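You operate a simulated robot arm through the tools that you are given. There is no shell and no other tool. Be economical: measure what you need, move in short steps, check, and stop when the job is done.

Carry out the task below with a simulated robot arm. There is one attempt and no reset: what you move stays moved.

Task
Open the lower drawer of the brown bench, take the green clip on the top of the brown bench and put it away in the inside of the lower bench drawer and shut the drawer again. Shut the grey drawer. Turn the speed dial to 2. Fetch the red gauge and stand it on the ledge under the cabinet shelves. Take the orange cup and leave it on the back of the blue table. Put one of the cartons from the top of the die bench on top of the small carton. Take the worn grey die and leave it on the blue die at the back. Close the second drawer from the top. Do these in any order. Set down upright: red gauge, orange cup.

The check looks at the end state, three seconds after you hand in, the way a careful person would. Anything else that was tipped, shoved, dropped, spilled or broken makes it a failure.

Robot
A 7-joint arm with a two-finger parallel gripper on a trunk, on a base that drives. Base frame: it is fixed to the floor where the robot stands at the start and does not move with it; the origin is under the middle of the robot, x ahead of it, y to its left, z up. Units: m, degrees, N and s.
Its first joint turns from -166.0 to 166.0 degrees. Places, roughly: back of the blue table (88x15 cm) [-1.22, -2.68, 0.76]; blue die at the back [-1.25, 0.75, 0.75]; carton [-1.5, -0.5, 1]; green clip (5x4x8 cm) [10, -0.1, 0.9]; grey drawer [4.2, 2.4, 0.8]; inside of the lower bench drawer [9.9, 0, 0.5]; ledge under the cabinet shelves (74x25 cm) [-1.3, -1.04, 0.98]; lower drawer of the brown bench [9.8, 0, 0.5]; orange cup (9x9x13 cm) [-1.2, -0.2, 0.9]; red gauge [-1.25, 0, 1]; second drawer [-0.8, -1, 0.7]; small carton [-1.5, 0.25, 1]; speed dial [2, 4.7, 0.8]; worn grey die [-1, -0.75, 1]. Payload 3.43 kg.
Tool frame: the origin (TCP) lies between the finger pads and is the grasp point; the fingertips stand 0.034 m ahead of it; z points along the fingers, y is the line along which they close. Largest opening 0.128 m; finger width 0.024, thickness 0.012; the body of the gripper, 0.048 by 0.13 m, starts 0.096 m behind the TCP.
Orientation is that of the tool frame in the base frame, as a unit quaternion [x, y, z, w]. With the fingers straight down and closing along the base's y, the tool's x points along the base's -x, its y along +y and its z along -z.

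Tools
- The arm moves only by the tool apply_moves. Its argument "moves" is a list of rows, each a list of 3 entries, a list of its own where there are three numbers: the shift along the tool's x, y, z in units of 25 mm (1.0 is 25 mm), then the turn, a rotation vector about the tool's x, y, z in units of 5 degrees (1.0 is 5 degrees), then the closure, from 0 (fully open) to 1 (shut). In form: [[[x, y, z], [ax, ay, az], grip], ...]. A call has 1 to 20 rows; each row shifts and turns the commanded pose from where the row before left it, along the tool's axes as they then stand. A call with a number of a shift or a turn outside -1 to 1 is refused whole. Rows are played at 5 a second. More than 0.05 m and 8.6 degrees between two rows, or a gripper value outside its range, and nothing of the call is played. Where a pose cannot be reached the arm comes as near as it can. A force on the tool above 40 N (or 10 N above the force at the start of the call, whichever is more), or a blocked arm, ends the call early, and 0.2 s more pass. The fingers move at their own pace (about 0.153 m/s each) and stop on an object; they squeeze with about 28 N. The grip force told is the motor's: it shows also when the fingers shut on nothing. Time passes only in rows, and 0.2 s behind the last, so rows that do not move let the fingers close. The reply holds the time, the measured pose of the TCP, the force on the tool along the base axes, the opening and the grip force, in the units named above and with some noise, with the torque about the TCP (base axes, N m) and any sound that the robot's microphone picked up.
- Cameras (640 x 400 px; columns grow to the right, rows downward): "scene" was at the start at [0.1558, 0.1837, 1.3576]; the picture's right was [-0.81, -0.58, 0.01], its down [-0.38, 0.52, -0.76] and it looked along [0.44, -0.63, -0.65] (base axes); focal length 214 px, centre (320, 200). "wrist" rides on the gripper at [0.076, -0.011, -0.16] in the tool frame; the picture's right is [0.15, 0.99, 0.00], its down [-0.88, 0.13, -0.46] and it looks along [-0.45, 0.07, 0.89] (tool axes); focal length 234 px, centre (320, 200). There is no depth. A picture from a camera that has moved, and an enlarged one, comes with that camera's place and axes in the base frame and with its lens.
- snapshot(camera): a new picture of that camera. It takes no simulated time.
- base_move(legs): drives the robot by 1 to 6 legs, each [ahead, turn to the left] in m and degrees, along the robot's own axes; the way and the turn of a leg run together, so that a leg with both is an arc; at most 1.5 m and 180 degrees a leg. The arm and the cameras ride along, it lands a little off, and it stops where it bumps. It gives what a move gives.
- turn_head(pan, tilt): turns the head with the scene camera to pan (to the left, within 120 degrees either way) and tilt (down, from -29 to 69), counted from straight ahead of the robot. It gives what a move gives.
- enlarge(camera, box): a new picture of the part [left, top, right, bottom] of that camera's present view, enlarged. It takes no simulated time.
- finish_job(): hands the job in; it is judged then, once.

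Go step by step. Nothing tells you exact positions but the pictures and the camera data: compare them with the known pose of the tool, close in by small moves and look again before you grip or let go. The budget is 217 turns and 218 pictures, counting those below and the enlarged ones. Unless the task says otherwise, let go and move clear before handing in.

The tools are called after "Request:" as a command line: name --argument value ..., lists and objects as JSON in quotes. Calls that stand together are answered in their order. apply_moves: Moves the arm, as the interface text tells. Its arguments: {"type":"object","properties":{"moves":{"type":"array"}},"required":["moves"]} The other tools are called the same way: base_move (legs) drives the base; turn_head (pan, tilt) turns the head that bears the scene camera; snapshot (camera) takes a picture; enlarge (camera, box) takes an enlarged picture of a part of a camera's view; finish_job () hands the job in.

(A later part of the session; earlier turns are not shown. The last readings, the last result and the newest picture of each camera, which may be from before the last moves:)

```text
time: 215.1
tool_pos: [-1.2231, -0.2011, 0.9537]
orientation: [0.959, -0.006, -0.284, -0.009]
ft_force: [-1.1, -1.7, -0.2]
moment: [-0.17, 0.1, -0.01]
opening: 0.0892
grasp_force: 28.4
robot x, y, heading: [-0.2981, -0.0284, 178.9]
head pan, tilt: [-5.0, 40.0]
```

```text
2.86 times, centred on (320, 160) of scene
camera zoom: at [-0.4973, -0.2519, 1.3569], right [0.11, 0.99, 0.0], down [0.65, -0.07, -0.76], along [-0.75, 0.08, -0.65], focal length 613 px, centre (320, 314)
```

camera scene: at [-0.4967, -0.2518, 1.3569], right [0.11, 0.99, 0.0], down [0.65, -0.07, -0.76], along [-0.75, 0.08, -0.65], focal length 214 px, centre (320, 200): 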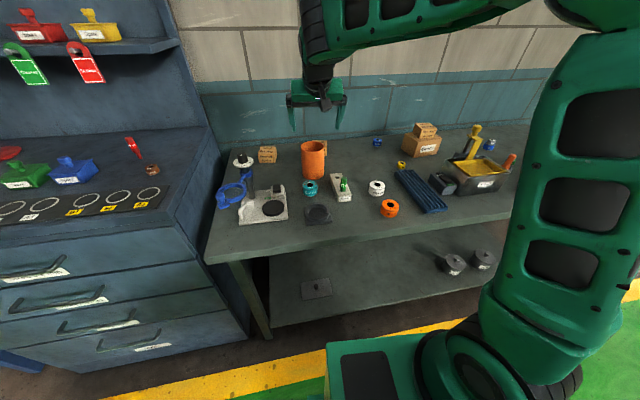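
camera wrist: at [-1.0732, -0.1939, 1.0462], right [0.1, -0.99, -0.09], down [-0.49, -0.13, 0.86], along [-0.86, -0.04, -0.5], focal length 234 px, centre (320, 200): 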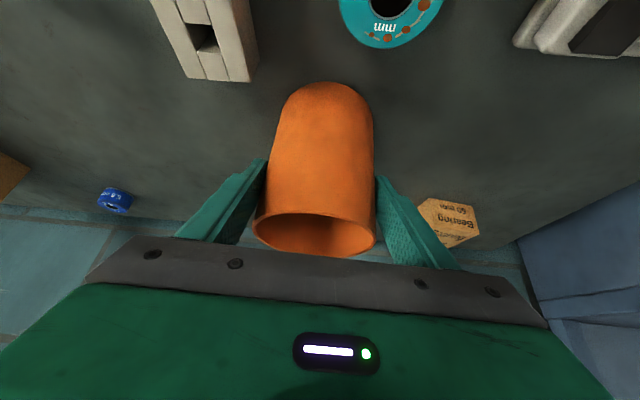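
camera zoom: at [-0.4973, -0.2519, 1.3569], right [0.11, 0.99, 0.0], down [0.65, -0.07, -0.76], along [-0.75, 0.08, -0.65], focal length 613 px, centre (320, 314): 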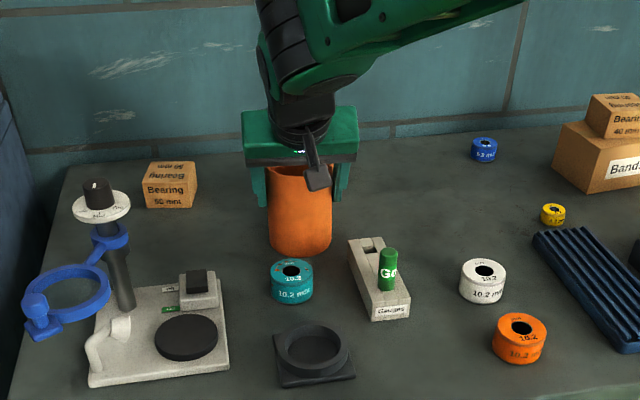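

Cup held. Lift straight up and retract.

Request:
apply_moves --moves '[[[-0.545, 0, -0.839], [0, 0, 0], 0.8], [[-0.545, 0, -0.839], [0, 0, 0], 0.8], [[-0.545, 0, -0.839], [0, 0, 0], 0.8], [[-0.545, 0, -0.839], [0, 0, 0], 0.8], [[-0.545, 0, -0.839], [0, 0, 0], 0.8], [[-0.545, 0, -0.839], [0, 0, 0], 0.8], [[-0.545, 0, -0.839], [0, 0, 0], 0.8], [[-0.545, 0, -0.839], [0, 0, 0], 0.8], [[0.839, 0, -0.545], [0, 0, 0], 0.8], [[0.839, 0, -0.545], [0, 0, 0], 0.8], [[0.839, 0, -0.545], [0, 0, 0], 0.8], [[0.839, 0, -0.545], [0, 0, 0], 0.8], [[0.839, 0, -0.545], [0, 0, 0], 0.8], [[0.839, 0, -0.545], [0, 0, 0], 0.8], [[0.839, 0, -0.545], [0, 0, 0], 0.8]]'

Request:
snapshot --camera "wrist"

```text
time: 218.3
tool_pos: [-1.0497, -0.2061, 1.1534]
orientation: [0.959, -0.008, -0.283, -0.01]
ft_force: [-0.2, -0.5, -4.6]
moment: [0.02, 0.01, 0.0]
opening: 0.0886
grasp_force: 27.6
robot x, y, heading: [-0.3012, -0.0274, 179.0]
head pan, tilt: [-5.0, 40.0]
```

```text
108 pictures are left
camera wrist: at [-0.9006, -0.1988, 1.2458], right [0.1, -0.99, -0.09], down [-0.49, -0.13, 0.86], along [-0.86, -0.04, -0.5], focal length 234 px, centre (320, 200)
```

wrist: 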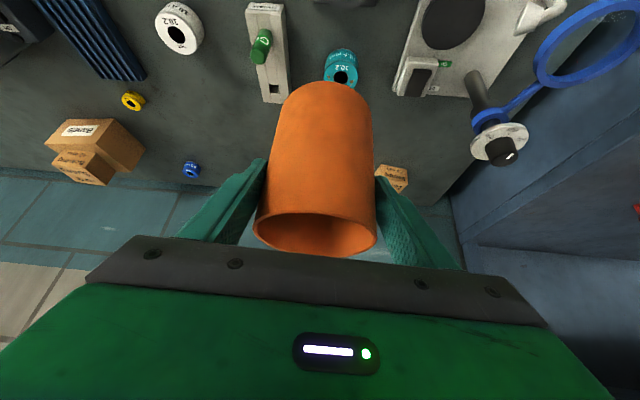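

Driving along the aisle to the blue table.

Request:
base_move --legs '[[-0.35, 0], [0, 91], [1.5, 0], [0.6, 0], [0, -90]]'

Request:
snapshot --camera "scene"

Request:
snapshot --camera "wrist"

```text
time: 239.7
tool_pos: [-0.665, -2.3605, 1.1541]
orientation: [0.959, 0.012, -0.284, -0.004]
ft_force: [0.1, -0.4, -3.0]
moment: [0.05, -0.04, 0.0]
opening: 0.0884
grasp_force: 27.8
robot x, y, heading: [0.082, -2.1768, -178.9]
head pan, tilt: [-5.0, 40.0]
```

```text
107 pictures are left
camera scene: at [-0.1096, -2.4073, 1.3569], right [0.07, 1.0, 0.0], down [0.65, -0.04, -0.76], along [-0.76, 0.05, -0.65], focal length 214 px, centre (320, 200)
```

scene: 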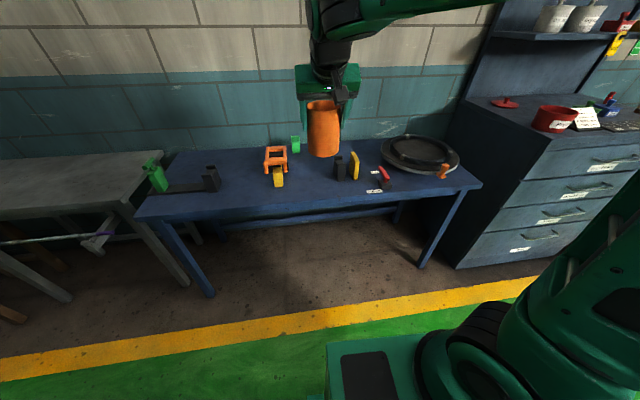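

```text
106 pictures are left
camera wrist: at [-0.5153, -2.3464, 1.2462], right [0.14, -0.99, -0.09], down [-0.49, -0.15, 0.86], along [-0.86, -0.08, -0.5], focal length 234 px, centre (320, 200)
```

wrist: 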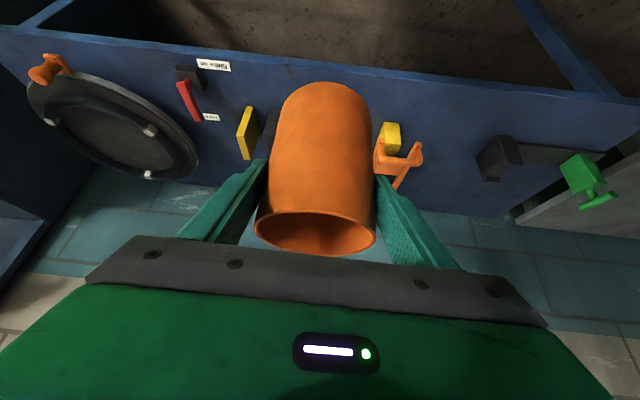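

The back of the blue table is free around (−1.22, −2.80), left of the orange frame. I enlarge to verify and shift the base along.

Request:
enlarge --camera "scene" --box '[120, 110, 320, 235]'

Request:
base_move --legs '[[0, 88.9], [0.45, 0], [0, -90], [0.25, 0]]'

Request:
snapshot --camera "scene"

Request:
snapshot --camera "wrist"

```text
3.20 times, centred on (220, 172) of scene
camera zoom: at [-0.1096, -2.4073, 1.3569], right [0.07, 1.0, 0.0], down [0.65, -0.04, -0.76], along [-0.76, 0.05, -0.65], focal length 686 px, centre (640, 288)
```

zoom: 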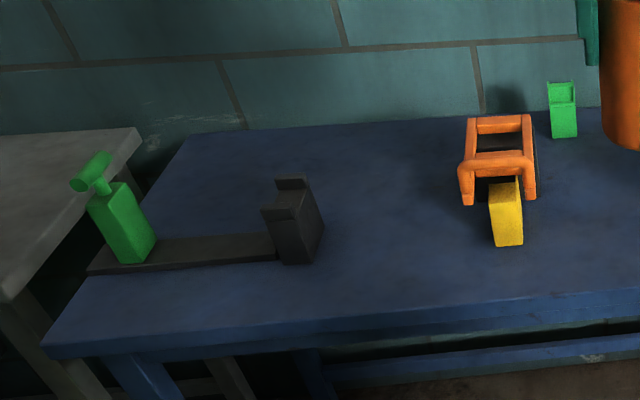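

```text
time: 252.4
tool_pos: [-0.8969, -2.8119, 1.1616]
orientation: [0.957, 0.013, -0.29, -0.004]
ft_force: [0.0, -0.1, -2.7]
moment: [-0.03, -0.08, 0.02]
opening: 0.0876
grasp_force: 27.6
robot x, y, heading: [-0.1646, -2.6316, -178.6]
head pan, tilt: [-5.0, 40.0]
```

```text
104 pictures are left
camera scene: at [-0.3552, -2.8664, 1.3569], right [0.06, 1.0, 0.0], down [0.65, -0.04, -0.76], along [-0.76, 0.05, -0.65], focal length 214 px, centre (320, 200)
```

scene: 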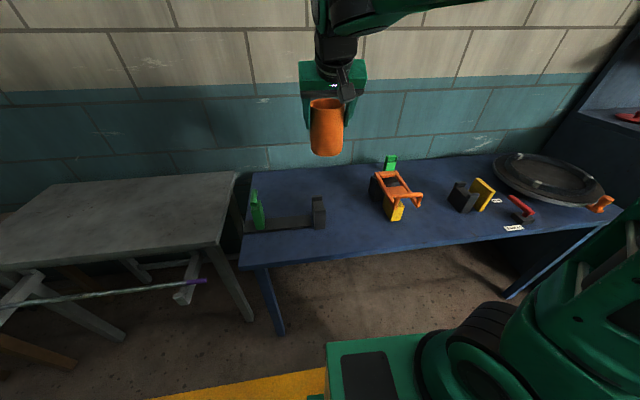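

```text
103 pictures are left
camera wrist: at [-0.7456, -2.7986, 1.2535], right [0.14, -0.98, -0.1], down [-0.48, -0.15, 0.87], along [-0.87, -0.08, -0.49], focal length 234 px, centre (320, 200)
```

wrist: 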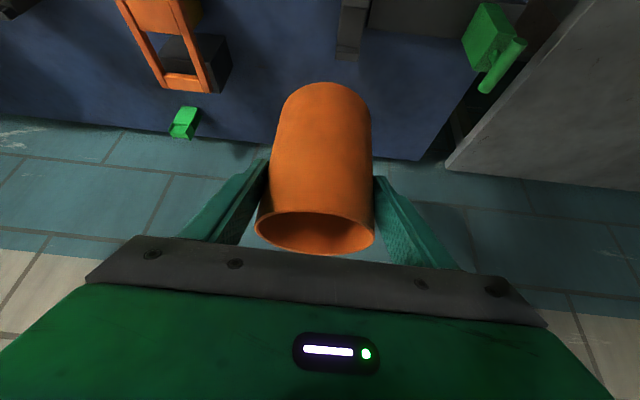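

Back strip confirmed (x −1.295…−1.145). Moving the cup to hover above (−1.22, −2.79).

Request:
apply_moves --moves '[[[-0.337, -0.058, 0.965], [0, 0.14, 0], 0.8], [[-0.337, -0.058, 0.965], [0, 0, 0], 0.8], [[-0.337, -0.058, 0.965], [0, 0, 0], 0.8], [[-0.337, -0.058, 0.965], [0, 0, 0], 0.8], [[-0.337, -0.058, 0.965], [0, 0, 0], 0.8], [[-0.337, -0.058, 0.965], [0, 0, 0], 0.8], [[-0.337, -0.058, 0.965], [0, 0, 0], 0.8], [[-0.337, -0.058, 0.965], [0, 0, 0], 0.8], [[-0.337, -0.058, 0.965], [0, 0, 0], 0.8], [[-0.337, -0.058, 0.965], [0, 0, 0], 0.8], [[-0.337, -0.058, 0.965], [0, 0, 0], 0.8], [[-0.337, -0.058, 0.965], [0, 0, 0], 0.8], [[-0.337, -0.058, 0.965], [0, 0, 0], 0.8], [[-0.337, -0.058, 0.965], [0, 0, 0], 0.8], [[-0.337, -0.058, 0.965], [0, 0, 0], 0.8]]'

Request:
snapshot --camera "scene"

Request:
snapshot --camera "wrist"

```text
time: 255.6
tool_pos: [-1.1885, -2.7924, 0.9393]
orientation: [0.957, 0.012, -0.29, -0.005]
ft_force: [0.2, 0.4, -2.5]
moment: [0.02, -0.07, 0.0]
opening: 0.0876
grasp_force: 28.2
robot x, y, heading: [-0.1677, -2.6333, -178.4]
head pan, tilt: [-5.0, 40.0]
```

```text
102 pictures are left
camera scene: at [-0.3553, -2.8664, 1.3569], right [0.06, 1.0, 0.0], down [0.65, -0.04, -0.76], along [-0.76, 0.05, -0.65], focal length 214 px, centre (320, 200)
```

scene: 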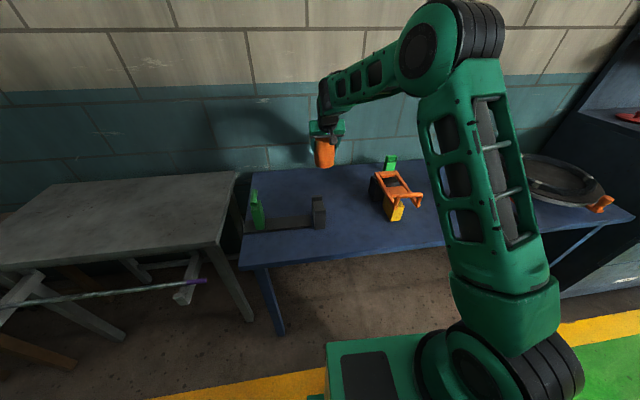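

```text
101 pictures are left
camera wrist: at [-1.0383, -2.7779, 1.0308], right [0.14, -0.98, -0.09], down [-0.48, -0.15, 0.87], along [-0.87, -0.08, -0.49], focal length 234 px, centre (320, 200)
```

wrist: 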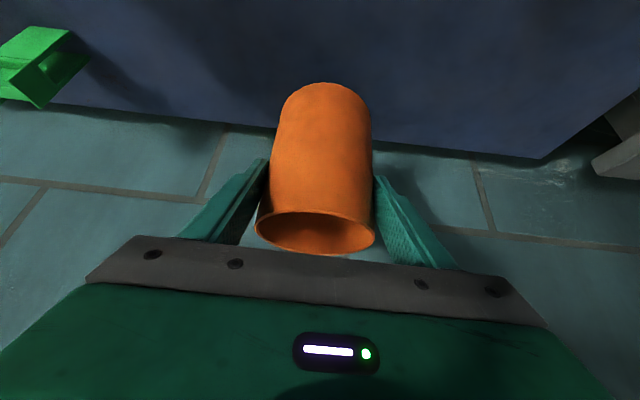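

Request:
apply_moves --moves '[[[0.13, 0, 0.953], [0, 0.05, 0], 0.8], [[0.13, 0, 0.953], [0, 0.05, 0], 0.8], [[0.13, 0, 0.953], [0, 0.05, 0], 0.8], [[0, 0, 0], [0, 0, 0], 0.8]]'

Request:
enlarge --camera "scene" --box '[270, 110, 390, 200]'

```text
time: 256.6
tool_pos: [-1.2202, -2.7918, 0.8744]
orientation: [0.959, 0.013, -0.283, -0.004]
ft_force: [0.1, 0.0, -2.9]
moment: [0.04, -0.08, 0.01]
opening: 0.0875
grasp_force: 28.5
robot x, y, heading: [-0.1678, -2.6334, -178.9]
head pan, tilt: [-5.0, 40.0]
```

```text
4.44 times, centred on (330, 155) of scene
camera zoom: at [-0.3557, -2.8664, 1.3568], right [0.06, 1.0, 0.0], down [0.65, -0.04, -0.76], along [-0.76, 0.05, -0.65], focal length 953 px, centre (276, 400)
```

zoom: 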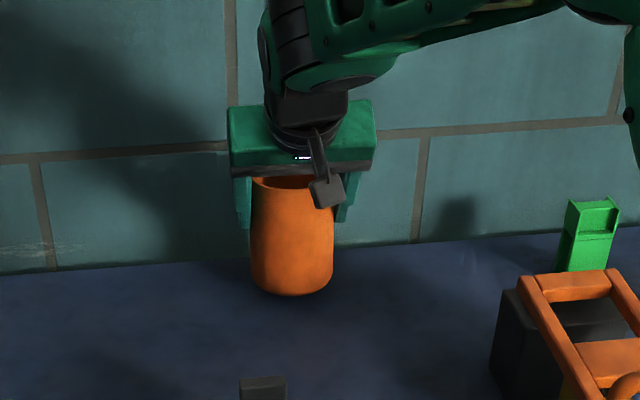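

Request:
apply_moves --moves '[[[0.087, 0, 0.134], [0, 0, 0], 0.8], [[0.087, 0, 0.134], [0, 0, 0], 0.8], [[0.087, 0, 0.134], [0, 0, 0], 0.8], [[0, 0, 0], [0, 0, 0], 0.8]]'

```text
time: 257.6
tool_pos: [-1.22, -2.7932, 0.8637]
orientation: [0.959, 0.013, -0.283, -0.004]
ft_force: [0.4, -0.2, -3.1]
moment: [0.0, -0.08, 0.01]
opening: 0.0876
grasp_force: 27.4
robot x, y, heading: [-0.1644, -2.635, -178.6]
head pan, tilt: [-5.0, 40.0]
```

Request:
apply_moves --moves '[[[0.06, 0, 0.09], [0, 0, 0], 0.8], [[0.06, 0, 0.09], [0, 0, 0], 0.8], [[0.03, 0, 0.045], [0, 0, 0], 0.8], [[0, 0, 0], [0, 0, 0], 0.8]]'

Request:
enlarge --camera "scene" --box '[270, 110, 390, 200]'

```text
time: 258.6
tool_pos: [-1.2192, -2.7925, 0.8585]
orientation: [0.959, 0.012, -0.283, -0.004]
ft_force: [-0.1, -0.7, -2.6]
moment: [-0.03, 0.03, 0.01]
opening: 0.0874
grasp_force: 27.9
robot x, y, heading: [-0.1628, -2.6364, -178.5]
head pan, tilt: [-5.0, 40.0]
```

```text
4.44 times, centred on (330, 155) of scene
camera zoom: at [-0.3557, -2.8664, 1.3568], right [0.06, 1.0, 0.0], down [0.65, -0.04, -0.76], along [-0.76, 0.05, -0.65], focal length 953 px, centre (276, 400)
```

zoom: 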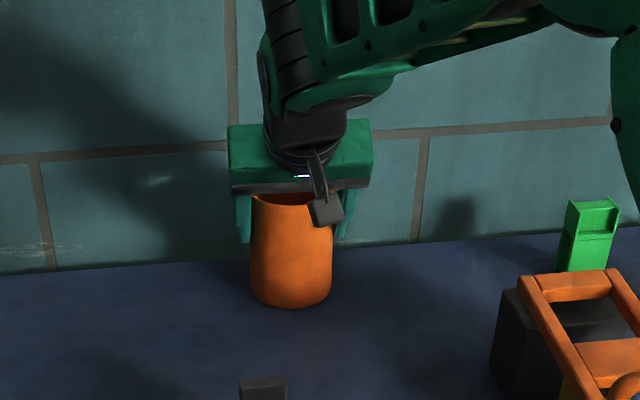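

Request:
apply_moves --moves '[[[0.06, 0, 0.09], [0, 0, 0], 0.8], [[0.06, 0, 0.09], [0, 0, 0], 0.8], [[0, 0, 0], [0, 0, 0], 0.8]]'

```text
time: 259.4
tool_pos: [-1.2191, -2.7933, 0.855]
orientation: [0.959, 0.013, -0.284, -0.003]
ft_force: [-3.2, -0.7, 14.8]
moment: [-0.3, 0.51, -0.31]
opening: 0.086
grasp_force: 27.9
robot x, y, heading: [-0.1676, -2.6313, -178.9]
head pan, tilt: [-5.0, 40.0]
```

Contact. Ease, open, and rise.

Request:
apply_moves --moves '[[[-0.02, 0, -0.03], [0, 0, 0], 0.8], [[0, 0, 0], [0, 0, 0], 0.28], [[0, 0, 0], [0, 0, 0], 0.15], [[0, 0, 0], [0, 0, 0], 0], [[-0.1, 0, -0.5], [0, 0, 0], 0], [[-0.3, 0, -0.9], [0, 0, 0], 0], [[-0.3, 0, -0.9], [0, 0, 0], 0], [[-0.3, 0, -0.9], [0, 0, 0], 0], [[-0.3, 0, -0.9], [0, 0, 0], 0], [[-0.3, 0, -0.9], [0, 0, 0], 0], [[-0.3, 0, -0.9], [0, 0, 0], 0], [[-0.3, 0, -0.9], [0, 0, 0], 0]]'

Request:
snapshot --camera "scene"

Request:
snapshot --camera "wrist"

```text
time: 262.0
tool_pos: [-1.1722, -2.794, 1.0248]
orientation: [0.959, 0.013, -0.282, -0.004]
ft_force: [0.7, -0.2, 0.8]
moment: [0.01, 0.01, -0.03]
opening: 0.128
grasp_force: 0.1
robot x, y, heading: [-0.164, -2.638, -178.5]
head pan, tilt: [-5.0, 40.0]
```

```text
98 pictures are left
camera scene: at [-0.3557, -2.8664, 1.3568], right [0.06, 1.0, 0.0], down [0.65, -0.04, -0.76], along [-0.76, 0.05, -0.65], focal length 214 px, centre (320, 200)
```

scene: 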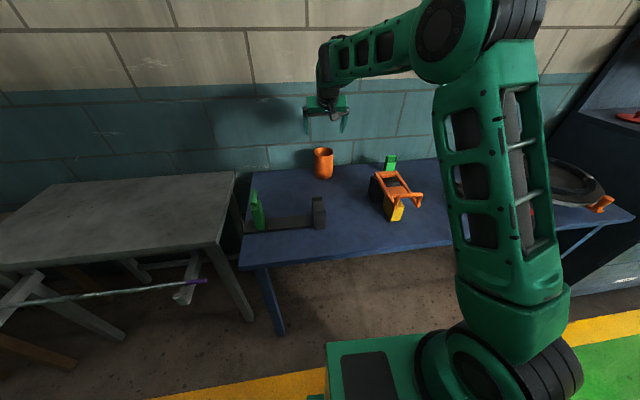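

```text
97 pictures are left
camera wrist: at [-1.0226, -2.7814, 1.1176], right [0.15, -0.98, -0.09], down [-0.49, -0.15, 0.86], along [-0.86, -0.08, -0.5], focal length 234 px, centre (320, 200)
```

wrist: 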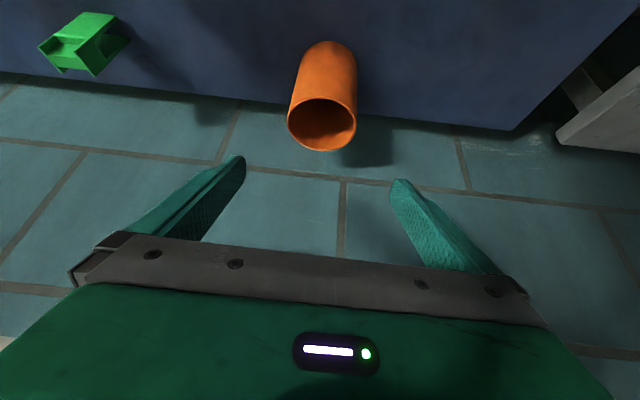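

Cup stands at the back of the blue table. Retract and drive up the aisle toward the control panels.

Request:
apply_moves --moves '[[[0.5, 0, -0.86], [0, 0, 0], 0], [[0.5, 0, -0.86], [0, 0, 0], 0], [[0.5, 0, -0.86], [0, 0, 0], 0], [[0.839, 0, -0.545], [0, 0, 0], 0], [[0.839, 0, -0.545], [0, 0, 0], 0], [[0.839, 0, -0.545], [0, 0, 0], 0], [[0.839, 0, -0.545], [0, 0, 0], 0], [[0.839, 0, -0.545], [0, 0, 0], 0], [[0.839, 0, -0.545], [0, 0, 0], 0], [[0.839, 0, -0.545], [0, 0, 0], 0], [[0.839, 0, -0.545], [0, 0, 0], 0]]'

Request:
base_move --legs '[[-0.25, 0], [0, -91.5], [1.5, 0], [1.5, 0], [1.5, 0]]'

Request:
turn_head --pan -25 --tilt 15

Request:
snapshot --camera "scene"

```text
time: 264.4
tool_pos: [-0.9076, -2.7892, 1.0597]
orientation: [0.959, 0.012, -0.283, -0.004]
ft_force: [-0.3, 0.6, -1.0]
moment: [-0.01, -0.02, 0.03]
opening: 0.1279
grasp_force: 0.2
robot x, y, heading: [-0.165, -2.6343, -178.8]
head pan, tilt: [-5.0, 40.0]
```

```text
time: 292.1
tool_pos: [-0.0934, 2.6089, 1.0614]
orientation: [0.684, -0.672, -0.196, -0.204]
ft_force: [-0.4, -0.1, 0.1]
moment: [-0.03, 0.0, -0.03]
opening: 0.1279
grasp_force: 0.1
robot x, y, heading: [0.0507, 1.8649, 90.8]
head pan, tilt: [-5.0, 40.0]
```

```text
time: 293.0
tool_pos: [-0.0936, 2.5946, 1.0703]
orientation: [0.683, -0.671, -0.201, -0.209]
ft_force: [0.8, 0.4, -0.7]
moment: [-0.02, 0.0, 0.04]
opening: 0.1279
grasp_force: 0.0
robot x, y, heading: [0.0524, 1.8668, 90.9]
head pan, tilt: [-25.0, 15.0]
```

```text
96 pictures are left
camera scene: at [-0.1457, 2.0596, 1.3964], right [0.91, -0.41, 0.01], down [-0.11, -0.25, -0.96], along [0.39, 0.88, -0.27], focal length 214 px, centre (320, 200)
```

scene: 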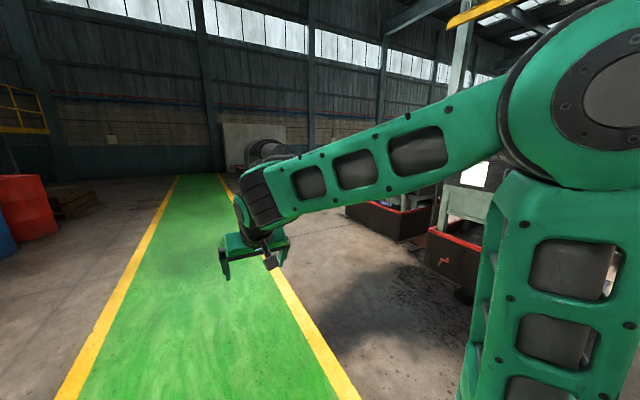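

The arm blocks the view to the right; I turn the base so the panels fall left of the arm.

Request:
base_move --legs '[[0, -60]]'

Request:
turn_head --pan 20 --tilt 12

Request:
snapshot --camera "scene"

```text
time: 296.3
tool_pos: [0.6091, 2.3644, 1.0691]
orientation: [-0.26, 0.921, 0.072, 0.28]
ft_force: [0.0, -0.5, 0.3]
moment: [-0.04, 0.0, 0.01]
opening: 0.128
grasp_force: 0.1
robot x, y, heading: [0.0503, 1.8839, 31.2]
head pan, tilt: [-25.0, 15.0]
```

```text
time: 297.4
tool_pos: [0.5986, 2.3574, 1.0782]
orientation: [-0.259, 0.92, 0.073, 0.286]
ft_force: [-0.2, -0.1, -0.1]
moment: [0.02, 0.0, 0.0]
opening: 0.1279
grasp_force: 0.1
robot x, y, heading: [0.0528, 1.881, 31.3]
head pan, tilt: [20.0, 12.0]
```

```text
95 pictures are left
camera scene: at [0.0777, 2.2114, 1.4013], right [0.78, -0.63, 0.0], down [-0.14, -0.17, -0.98], along [0.61, 0.76, -0.22], focal length 214 px, centre (320, 200)
```

scene: 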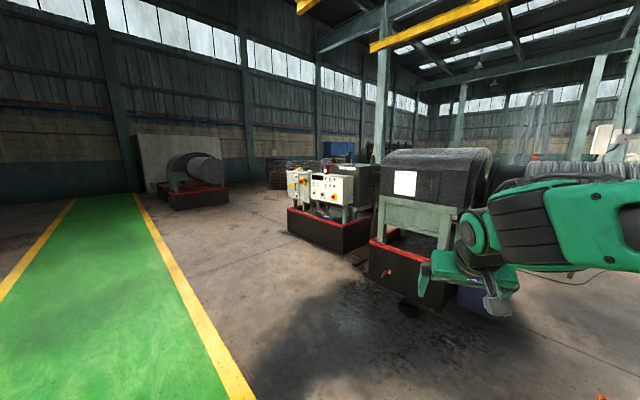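

Request:
enlarge --camera "scene" --box '[270, 140, 450, 270]'

```text
3.08 times, centred on (360, 205) of scene
camera zoom: at [0.0777, 2.2114, 1.4013], right [0.78, -0.63, 0.0], down [-0.14, -0.17, -0.98], along [0.61, 0.76, -0.22], focal length 660 px, centre (197, 185)
```

zoom: 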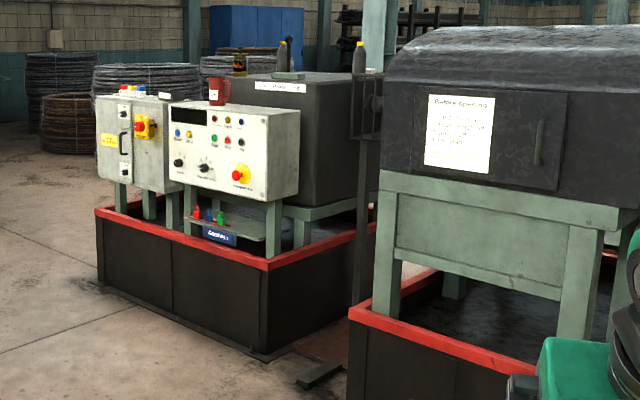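

The panel faces −x, with the trough front at x ≈ 1.82. I drive to (≈0.95, 4.6) facing it.

Request:
base_move --legs '[[0, 58.7], [1.5, 0], [1.15, 0], [0, -90], [0.9, 0]]'

Request:
turn_head --pan 0 --tilt 25

Request:
snapshot --camera "scene"

Request:
snapshot --camera "wrist"

```text
time: 322.3
tool_pos: [1.6897, 4.7248, 1.0776]
orientation: [-0.012, 0.955, -0.004, 0.296]
ft_force: [0.0, 0.0, 0.3]
moment: [0.01, 0.02, 0.01]
opening: 0.1281
grasp_force: 0.1
robot x, y, heading: [0.9775, 4.5832, 1.2]
head pan, tilt: [20.0, 12.0]
```

```text
time: 323.2
tool_pos: [1.6757, 4.7254, 1.0873]
orientation: [-0.012, 0.953, -0.004, 0.301]
ft_force: [-0.5, 0.0, 0.6]
moment: [0.0, 0.01, 0.0]
opening: 0.1281
grasp_force: 0.1
robot x, y, heading: [0.9758, 4.5826, 1.3]
head pan, tilt: [0.0, 25.0]
```

```text
93 pictures are left
camera scene: at [1.1707, 4.824, 1.3801], right [0.02, -1.0, 0.0], down [-0.43, -0.01, -0.9], along [0.9, 0.02, -0.43], focal length 214 px, centre (320, 200)
```

scene: 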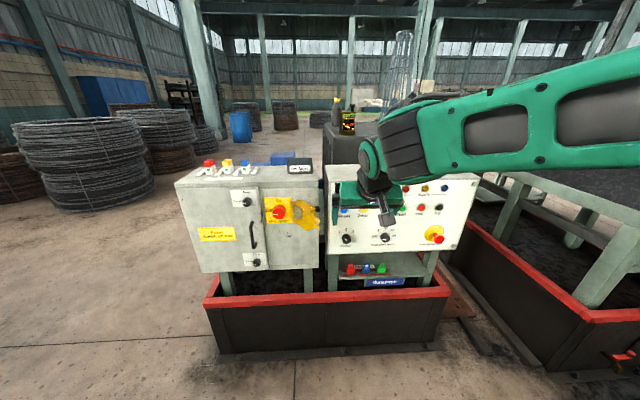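

```text
92 pictures are left
camera wrist: at [1.522, 4.7121, 1.1743], right [-0.14, 0.99, -0.1], down [0.46, 0.15, 0.88], along [0.88, 0.08, -0.47], focal length 234 px, centre (320, 200)
```

wrist: 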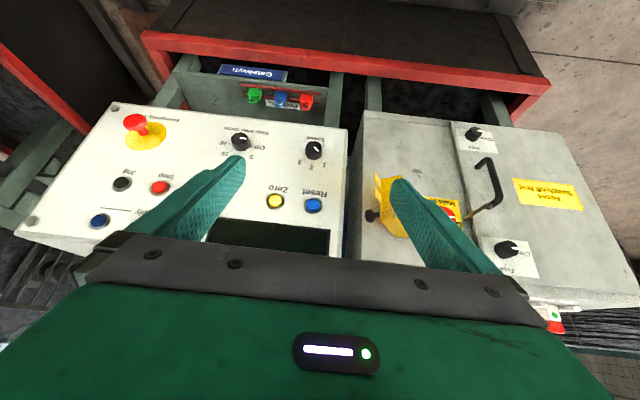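

Request:
enlarge --camera "wrist" --box '[200, 110, 360, 210]'

Request:
enlarge --camera "scene" --box '[320, 180, 480, 280]'

```text
4.00 times, centred on (280, 160) of wrist
camera zoom: at [1.522, 4.7121, 1.1743], right [-0.14, 0.99, -0.1], down [0.46, 0.15, 0.88], along [0.88, 0.08, -0.47], focal length 937 px, centre (480, 360)
```

zoom: 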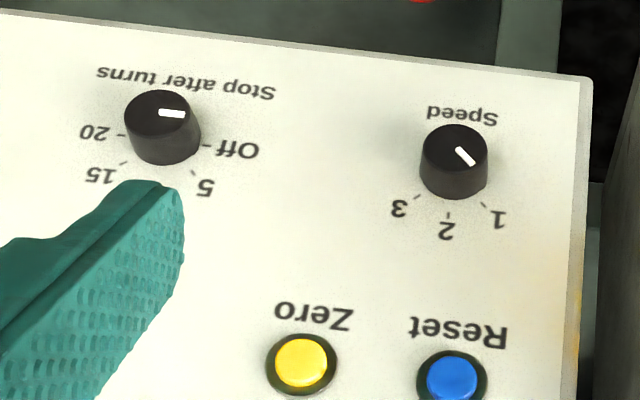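

```text
4.00 times, centred on (400, 230) of scene
camera zoom: at [1.1707, 4.824, 1.3801], right [0.02, -1.0, 0.0], down [-0.43, -0.01, -0.9], along [0.9, 0.02, -0.43], focal length 858 px, centre (0, 80)
```

zoom: 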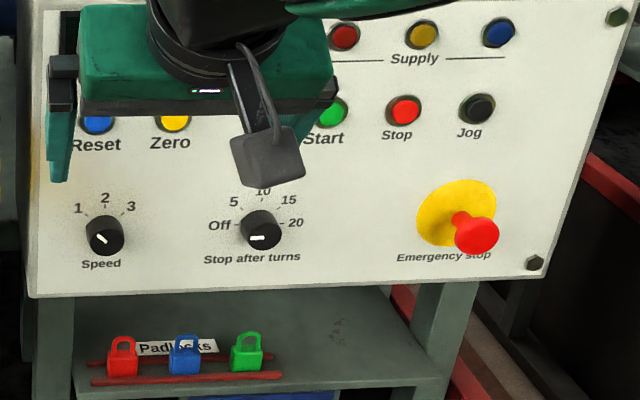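

The dial "Speed" points to 1; it must go clockwise about 45° to 2. I pitch the gripper toward the sloped panel and look closer.

Request:
apply_moves --moves '[[[0, 0, 0], [0, -1, 0], 0.4], [[0, 0, 0], [0, -1, 0], 0.4], [[0, 0, 0], [0, -1, 0], 0.4], [[0, 0, 0], [0, -1, 0], 0.4], [[0, 0, 0], [0, -1, 0], 0.4], [[0, 0, 0], [0, -1, 0], 0.4], [[0.84, 0, 0.5], [0, 0, 0], 0.4], [[0.84, 0, 0.5], [0, 0, 0], 0.4], [[0.84, 0, 0.5], [0, 0, 0], 0.4], [[0.84, 0, 0.5], [0, 0, 0], 0.4]]'

Request:
snapshot --camera "wrist"

Request:
snapshot --camera "scene"

```text
time: 325.4
tool_pos: [1.6854, 4.7237, 1.0063]
orientation: [-0.013, 0.844, 0.0, 0.536]
ft_force: [-0.3, -1.2, 0.0]
moment: [-0.03, -0.03, 0.0]
opening: 0.0771
grasp_force: 0.1
out of reach, approached as far as the arm can: row 10
robot x, y, heading: [0.9767, 4.5847, 1.2]
head pan, tilt: [0.0, 25.0]
```

```text
89 pictures are left
camera wrist: at [1.508, 4.7103, 1.0066], right [-0.08, 0.99, -0.15], down [-0.04, 0.14, 0.99], along [1.0, 0.09, 0.03], focal length 234 px, centre (320, 200)
```

wrist: 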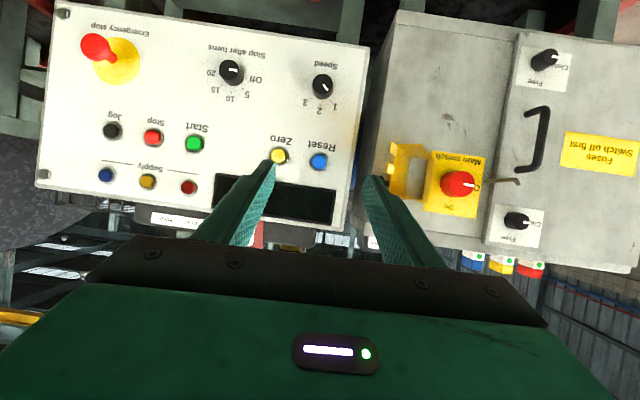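

```text
88 pictures are left
camera scene: at [1.1708, 4.824, 1.3801], right [0.02, -1.0, 0.0], down [-0.43, -0.01, -0.9], along [0.9, 0.02, -0.44], focal length 214 px, centre (320, 200)
```

scene: 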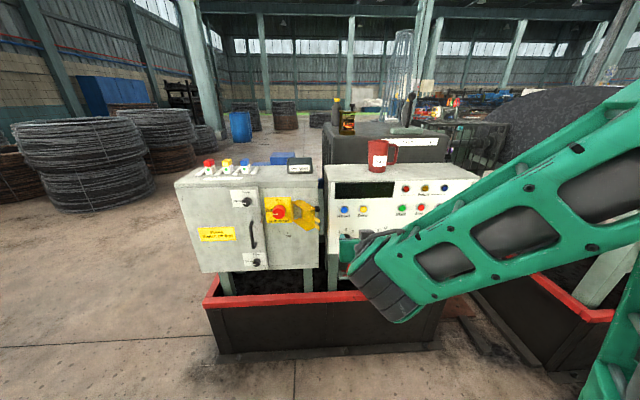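

Triangulating again, the panel is vertical and the knob is at (1.985, 4.727, 0.795). I back off 15 cm and come in horizontally.

Request:
base_move --legs '[[-0.15, 0]]'

Request:
apply_moves --moves '[[[0.21, 0, 0.936], [0, 0, 0], 0.4], [[0.21, 0, 0.936], [0, 0, 0], 0.4], [[0.21, 0, 0.936], [0, 0, 0], 0.4], [[0.21, 0, 0.936], [0, 0, 0], 0.4], [[0.21, 0, 0.936], [0, 0, 0], 0.4], [[0.21, 0, 0.936], [0, 0, 0], 0.4], [[0.21, 0, 0.936], [0, 0, 0], 0.4], [[0.21, 0, 0.936], [0, 0, 0], 0.4], [[0.21, 0, 0.936], [0, 0, 0], 0.4], [[0.21, 0, 0.936], [0, 0, 0], 0.4], [[0.21, 0, 0.936], [0, 0, 0], 0.4], [[0, 0, 0], [0, -1, 0], 0.4], [[0, 0, 0], [0, -1, 0], 0.4], [[0, 0, 0], [0, -1, 0], 0.4], [[0, 0, 0], [0, -1, 0], 0.4], [[0, 0, 0], [0, -1, 0], 0.4]]'

Request:
snapshot --camera "wrist"

Request:
snapshot --camera "scene"

```text
time: 326.7
tool_pos: [1.5355, 4.721, 1.0081]
orientation: [-0.012, 0.844, 0.0, 0.536]
ft_force: [-0.2, -0.1, -0.4]
moment: [0.02, -0.02, -0.01]
opening: 0.0769
grasp_force: 0.1
robot x, y, heading: [0.825, 4.578, 1.2]
head pan, tilt: [0.0, 25.0]
```

```text
time: 330.1
tool_pos: [1.733, 4.7234, 0.8589]
orientation: [-0.012, 0.703, 0.002, 0.711]
ft_force: [0.4, 0.9, 0.4]
moment: [0.0, -0.02, 0.01]
opening: 0.0769
grasp_force: 0.0
robot x, y, heading: [0.8274, 4.582, 1.2]
head pan, tilt: [0.0, 25.0]
```

```text
87 pictures are left
camera wrist: at [1.5746, 4.7086, 0.7813], right [-0.02, 0.99, -0.16], down [-0.47, 0.13, 0.87], along [0.88, 0.09, 0.46], focal length 234 px, centre (320, 200)
```

wrist: 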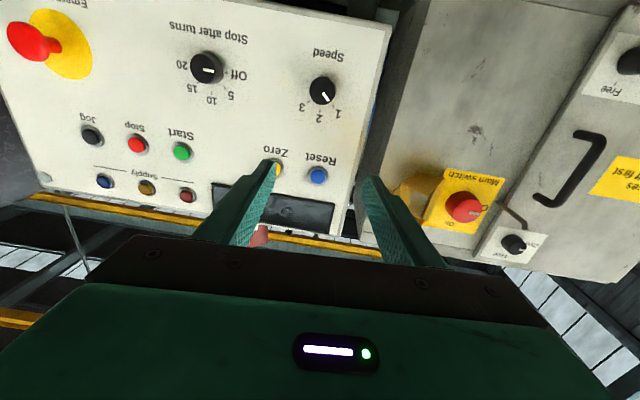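

```text
86 pictures are left
camera scene: at [1.0209, 4.8203, 1.3801], right [0.02, -1.0, 0.0], down [-0.43, -0.01, -0.9], along [0.9, 0.02, -0.43], focal length 214 px, centre (320, 200)
```

scene: 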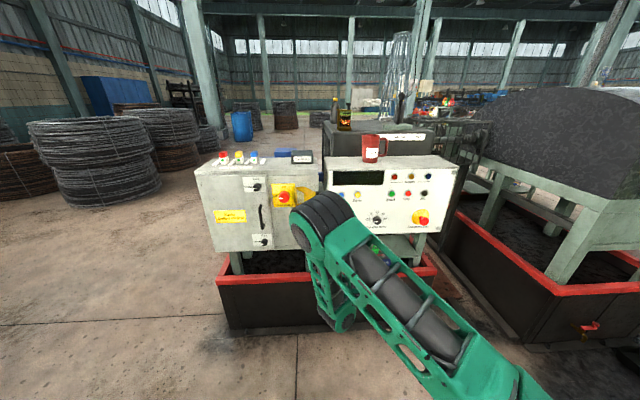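

Knob at (1.985, 4.725, 0.798). Lower 61 mm and move in part way with fingers slightly narrower.

Request:
apply_moves --moves '[[[0.8, -0.04, 0], [0, 0, 0], 0.5], [[0.8, -0.04, 0], [0, 0, 0], 0.5], [[0.84, -0.04, 0], [0, 0, 0], 0.5], [[0, 0, 1], [0, 0, 0], 0.5], [[0, 0, 1], [0, 0, 0], 0.5], [[0, 0, 1], [0, 0, 0], 0.5], [[0, 0, 1], [0, 0, 0], 0.5], [[0, 0, 1], [0, 0, 0], 0.5], [[0, 0, 1], [0, 0, 0], 0.5]]'

Request:
snapshot --camera "wrist"

Request:
enlarge --camera "scene" --box '[290, 150, 450, 270]'

```text
time: 332.1
tool_pos: [1.8853, 4.7229, 0.7984]
orientation: [-0.013, 0.704, 0.005, 0.71]
ft_force: [-0.5, 0.4, -1.1]
moment: [0.02, 0.01, -0.01]
opening: 0.0639
grasp_force: 0.1
robot x, y, heading: [0.8288, 4.5753, 1.1]
head pan, tilt: [0.0, 25.0]
```

```text
85 pictures are left
camera wrist: at [1.7255, 4.708, 0.7214], right [-0.02, 0.99, -0.16], down [-0.47, 0.13, 0.87], along [0.88, 0.09, 0.46], focal length 234 px, centre (320, 200)
```

wrist: 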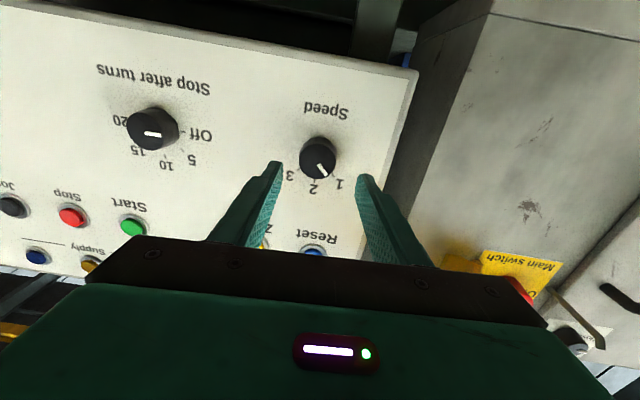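

```text
3.33 times, centred on (370, 210) of scene
camera zoom: at [1.021, 4.8205, 1.3801], right [0.02, -1.0, 0.0], down [-0.43, -0.01, -0.9], along [0.9, 0.02, -0.43], focal length 715 px, centre (153, 167)
```

zoom: 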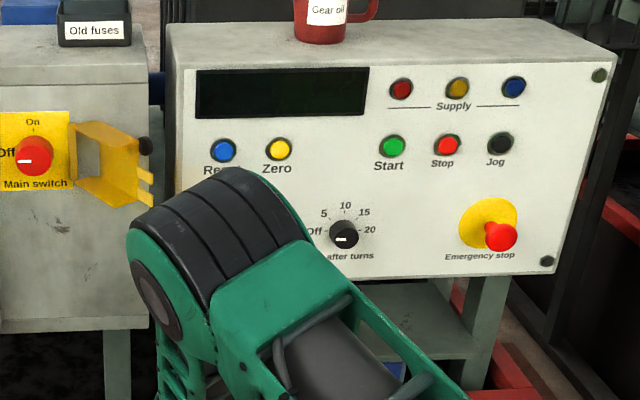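

Aligned with the knob. Moving in until the tips nearly reach the panel.

Request:
apply_moves --moves '[[[-0.05, -0.03, 0.8], [0, 0, 0], 0.5], [[-0.02, -0.03, 0.8], [0, 0, 0], 0.5], [[0, 0, 0.8], [0, 0, 0], 0.5], [[0, 0, 0.3], [0, 0, 0], 0.5]]'

Request:
snapshot --camera "wrist"

```text
time: 333.1
tool_pos: [1.9495, 4.7262, 0.8013]
orientation: [-0.013, 0.704, 0.004, 0.71]
ft_force: [-40.5, -2.2, 4.2]
moment: [0.18, 0.01, 1.69]
opening: 0.063
grasp_force: 0.0
robot x, y, heading: [0.8251, 4.5777, 1.5]
head pan, tilt: [0.0, 25.0]
```

```text
83 pictures are left
camera wrist: at [1.791, 4.7092, 0.7238], right [-0.02, 0.99, -0.16], down [-0.47, 0.13, 0.87], along [0.88, 0.09, 0.46], focal length 234 px, centre (320, 200)
```

wrist: 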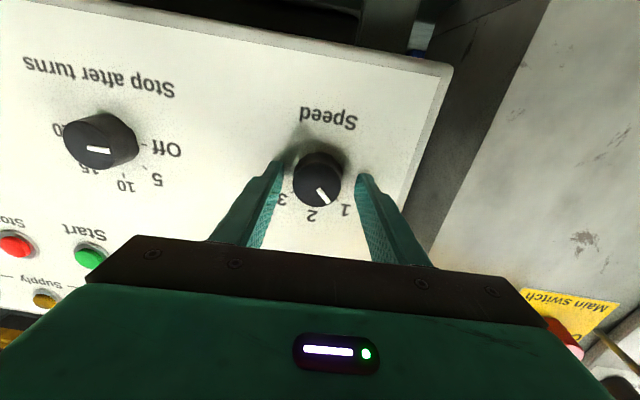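

Tips touch the panel. Back off 5 mm, centre on the knob and close.

Request:
apply_moves --moves '[[[0.1, -0.1, -0.3], [0, 0, 0], 0.5], [[0.06, -0.06, 0], [0, 0, 0], 0.6], [[0, 0, 0], [0, 0, 0], 0.8], [[0, 0, 0], [0, 0, 0], 1], [[0, 0, 0], [0, 0, 0], 1]]'

Request:
snapshot --camera "wrist"

```text
time: 334.3
tool_pos: [1.9444, 4.7209, 0.7967]
orientation: [-0.014, 0.704, 0.006, 0.711]
ft_force: [13.1, 22.8, -0.6]
moment: [-0.07, 0.07, 0.94]
opening: 0.0409
grasp_force: 44.9
robot x, y, heading: [0.8267, 4.5797, 1.4]
head pan, tilt: [0.0, 25.0]
```

```text
82 pictures are left
camera wrist: at [1.7858, 4.7069, 0.719], right [-0.02, 0.99, -0.16], down [-0.47, 0.13, 0.87], along [0.88, 0.1, 0.46], focal length 234 px, centre (320, 200)
```

wrist: 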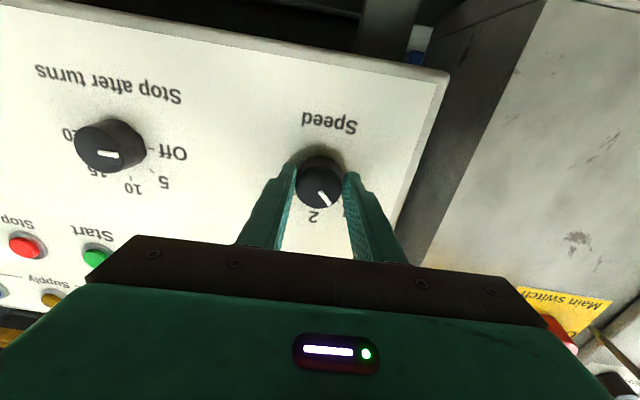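

Gripped with a side load; ease +y a bit, then rotate clockwise 40° first.

Request:
apply_moves --moves '[[[0, 0.1, 0], [0, 0, 0], 1], [[0, 0, 0], [0, 0, 1], 1], [[0, 0, 0], [0, 0, 1], 1], [[0, 0, 0], [0, 0, 1], 1], [[0, 0, 0], [0, 0, 1], 1], [[0, 0, 0], [0, 0, 1], 1], [[0, 0, 0], [0, 0, 1], 1], [[0, 0, 0], [0, 0, 1], 1], [[0, 0, 0], [0, 0, 1], 1]]'

Request:
enlarge --camera "wrist" --box '[220, 80, 420, 230]'

```text
time: 336.3
tool_pos: [1.9449, 4.7237, 0.7969]
orientation: [0.228, 0.665, 0.248, 0.666]
ft_force: [7.1, 31.7, 8.1]
moment: [-0.13, 0.31, 1.11]
opening: 0.0406
grasp_force: 45.0
robot x, y, heading: [0.8281, 4.5823, 1.2]
head pan, tilt: [0.0, 25.0]
```

```text
2.67 times, centred on (320, 155) of wrist
camera zoom: at [1.7838, 4.7602, 0.7297], right [-0.03, 0.86, 0.51], down [-0.45, -0.47, 0.76], along [0.89, -0.21, 0.4], focal length 624 px, centre (320, 320)
```

zoom: 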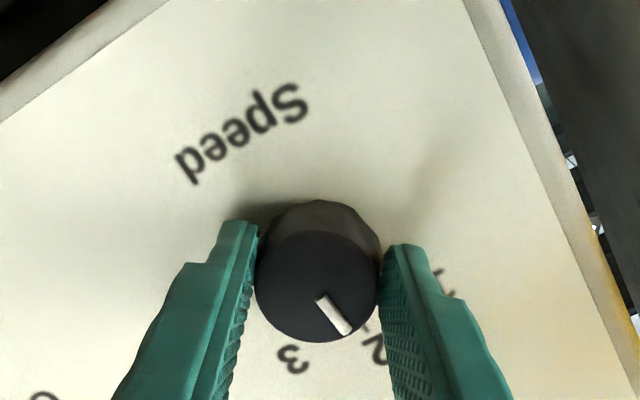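

The knob turned with the gripper about 39.5°. Another ~5.5°, then release and inspect.

Request:
apply_moves --moves '[[[0, 0, 0], [0, 0, 0.6], 1], [[0, 0, 0], [0, 0, 0.5], 1], [[0, 0, 0], [0, 0, 0], 1], [[0, 0, 0], [0, 0, 0], 0.6], [[0, 0, 0], [0, 0, 0], 0.4], [[0, 0, -1], [0, 0, 0], 0.4], [[0, 0, -1], [0, 0, 0], 0.4], [[0, 0, -1], [0, 0, 0], 0.4], [[0, 0, -1], [0, 0, 0], 0.4], [[0, 0, 0], [0, 0, -1], 0.4], [[0, 0, 0], [0, 0, -1], 0.4], [[0, 0, 0], [0, 0, -1], 0.4], [[0, 0, 0], [0, 0, -1], 0.4], [[0, 0, 0], [0, 0, -1], 0.4], [[0, 0, 0], [0, 0, -1], 0.4], [[0, 0, 0], [0, 0, -1], 0.4], [[0, 0, 0], [0, 0, -1], 0.4], [[0, 0, 0], [0, 0, -1], 0.4]]'

Request:
enlarge --camera "wrist" --box '[240, 80, 400, 220]'

```text
time: 340.1
tool_pos: [1.848, 4.7179, 0.7968]
orientation: [-0.011, 0.704, 0.007, 0.711]
ft_force: [0.0, -0.7, 0.8]
moment: [0.02, -0.04, -0.02]
opening: 0.0768
grasp_force: 0.1
robot x, y, heading: [0.8253, 4.5767, 1.3]
head pan, tilt: [0.0, 25.0]
```

```text
2.86 times, centred on (320, 150) of wrist
camera zoom: at [1.6889, 4.7032, 0.7191], right [-0.02, 0.99, -0.15], down [-0.47, 0.12, 0.88], along [0.88, 0.09, 0.46], focal length 669 px, centre (320, 343)
```

zoom: 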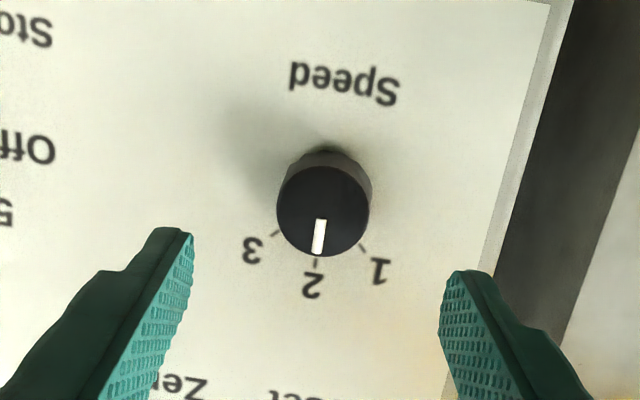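

The dial points to 2. Retract, and drive to look for the grey drawer.

Request:
apply_moves --moves '[[[0, 0, -1], [0, 0, 0], 0.4], [[0, 0, -1], [0, 0, 0], 0.4], [[0, 0, -1], [0, 0, 0], 0.4], [[-1, 0, 0], [0, 0, 0], 0.4], [[-1, 0, 0], [0, 0, 0], 0.4], [[-1, 0, 0], [0, 0, 0], 0.4], [[-1, 0, 0], [0, 0, 0], 0.4], [[-1, 0, 0], [0, 0, 0], 0.4], [[-1, 0, 0], [0, 0, 0], 0.4], [[-1, 0, 0], [0, 0, 0], 0.4], [[-1, 0, 0], [0, 1, 0], 0.4], [[0, 0, 0], [0, 1, 0], 0.4], [[0, 0, 0], [0, 1, 0], 0.4], [[0, 0, 0], [0, 1, 0], 0.4], [[0, 0, 0], [0, 1, 0], 0.4], [[0, 0, 0], [0, 1, 0], 0.4]]'

Request:
base_move --legs '[[-0.4, 0], [0, -91.3], [1.5, 0], [1.5, 0], [0, 90]]'

Request:
turn_head --pan 10 --tilt 12

Request:
snapshot --camera "scene"

```text
time: 343.3
tool_pos: [1.7566, 4.7213, 1.0121]
orientation: [-0.006, 0.823, 0.015, 0.568]
ft_force: [206.0, 86.0, 14.3]
moment: [0.26, 1.27, -11.78]
opening: 0.0768
grasp_force: 0.1
robot x, y, heading: [0.8284, 4.5812, 1.3]
head pan, tilt: [0.0, 25.0]
stopped in row 15: the force on the tool passed its limit at 189 N (the readings are from after the stop); the commanded pose is now the measured one
```

```text
time: 346.9
tool_pos: [1.3457, 4.5645, 1.0448]
orientation: [0.067, 0.803, -0.019, 0.591]
ft_force: [237.3, 98.4, 25.0]
moment: [2.14, 0.44, -21.27]
opening: 0.0769
grasp_force: 0.0
robot x, y, heading: [0.4315, 4.5731, -8.1]
head pan, tilt: [0.0, 25.0]
stopped in leg 2: the force on the tool passed its limit at 235 N (the readings are from after the stop); the commanded pose is now the measured one
```

```text
time: 347.7
tool_pos: [1.3447, 4.5629, 1.0434]
orientation: [0.069, 0.804, -0.018, 0.59]
ft_force: [198.5, 146.8, -7.1]
moment: [2.81, -5.13, -30.78]
opening: 0.0768
grasp_force: 0.0
robot x, y, heading: [0.4282, 4.5732, -8.0]
head pan, tilt: [10.0, 12.0]
```

```text
79 pictures are left
camera scene: at [0.6624, 4.7954, 1.4012], right [0.03, -1.0, 0.0], down [-0.22, -0.01, -0.98], along [0.97, 0.03, -0.22], focal length 214 px, centre (320, 200)
```

scene: 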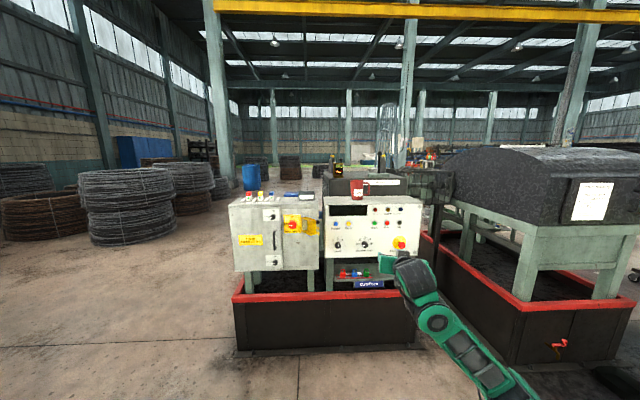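

An unexpected large force appeared on the tool, not from the panel. I look before moving further.

Request:
snapshot --camera "wrist"

Request:
enlarge --camera "scene" --box '[320, 200, 560, 400]'

```text
78 pictures are left
camera wrist: at [1.1706, 4.5783, 1.0187], right [0.09, 0.99, -0.09], down [-0.16, 0.1, 0.98], along [0.98, -0.07, 0.16], focal length 234 px, centre (320, 200)
```

wrist: 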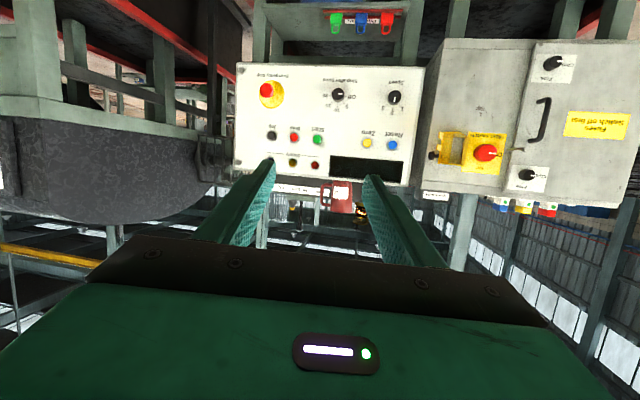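

```text
2.00 times, centred on (440, 300) of scene
camera zoom: at [0.6624, 4.7954, 1.4012], right [0.03, -1.0, 0.0], down [-0.22, -0.01, -0.98], along [0.97, 0.03, -0.22], focal length 429 px, centre (80, 0)
```

zoom: 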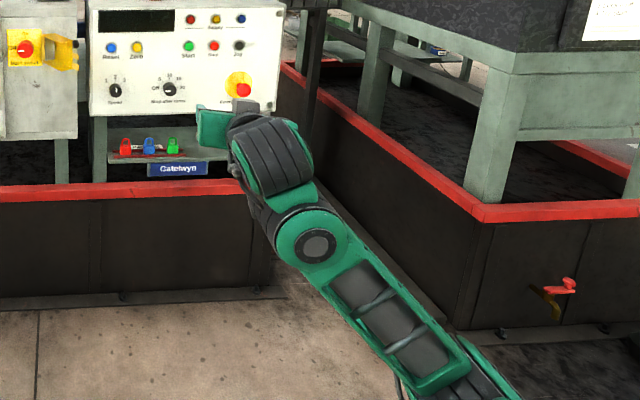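

Nothing outside is touched; the low-elbow posture makes the gripper press on its own forearm. I reverse the rotation to free it.

Request:
apply_moves --moves '[[[0, 0, 0.4], [0, -1, 0], 0.4], [[0, 0, 0.4], [0, -1, 0], 0.4]]'

Request:
snapshot --camera "scene"

```text
time: 348.3
tool_pos: [1.3636, 4.5596, 1.0335]
orientation: [0.063, 0.754, -0.033, 0.653]
ft_force: [-0.6, 0.2, -0.1]
moment: [-0.03, 0.02, -0.03]
opening: 0.0767
grasp_force: 0.0
robot x, y, heading: [0.4261, 4.5755, -8.0]
head pan, tilt: [10.0, 12.0]
```

```text
76 pictures are left
camera scene: at [0.6624, 4.7955, 1.4012], right [0.03, -1.0, 0.0], down [-0.22, -0.01, -0.98], along [0.97, 0.03, -0.22], focal length 214 px, centre (320, 200)
```

scene: 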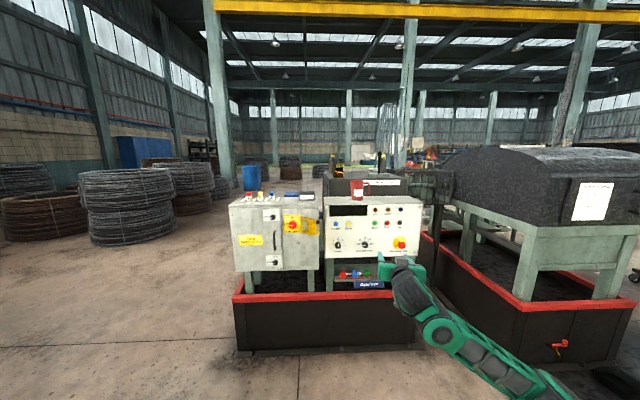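

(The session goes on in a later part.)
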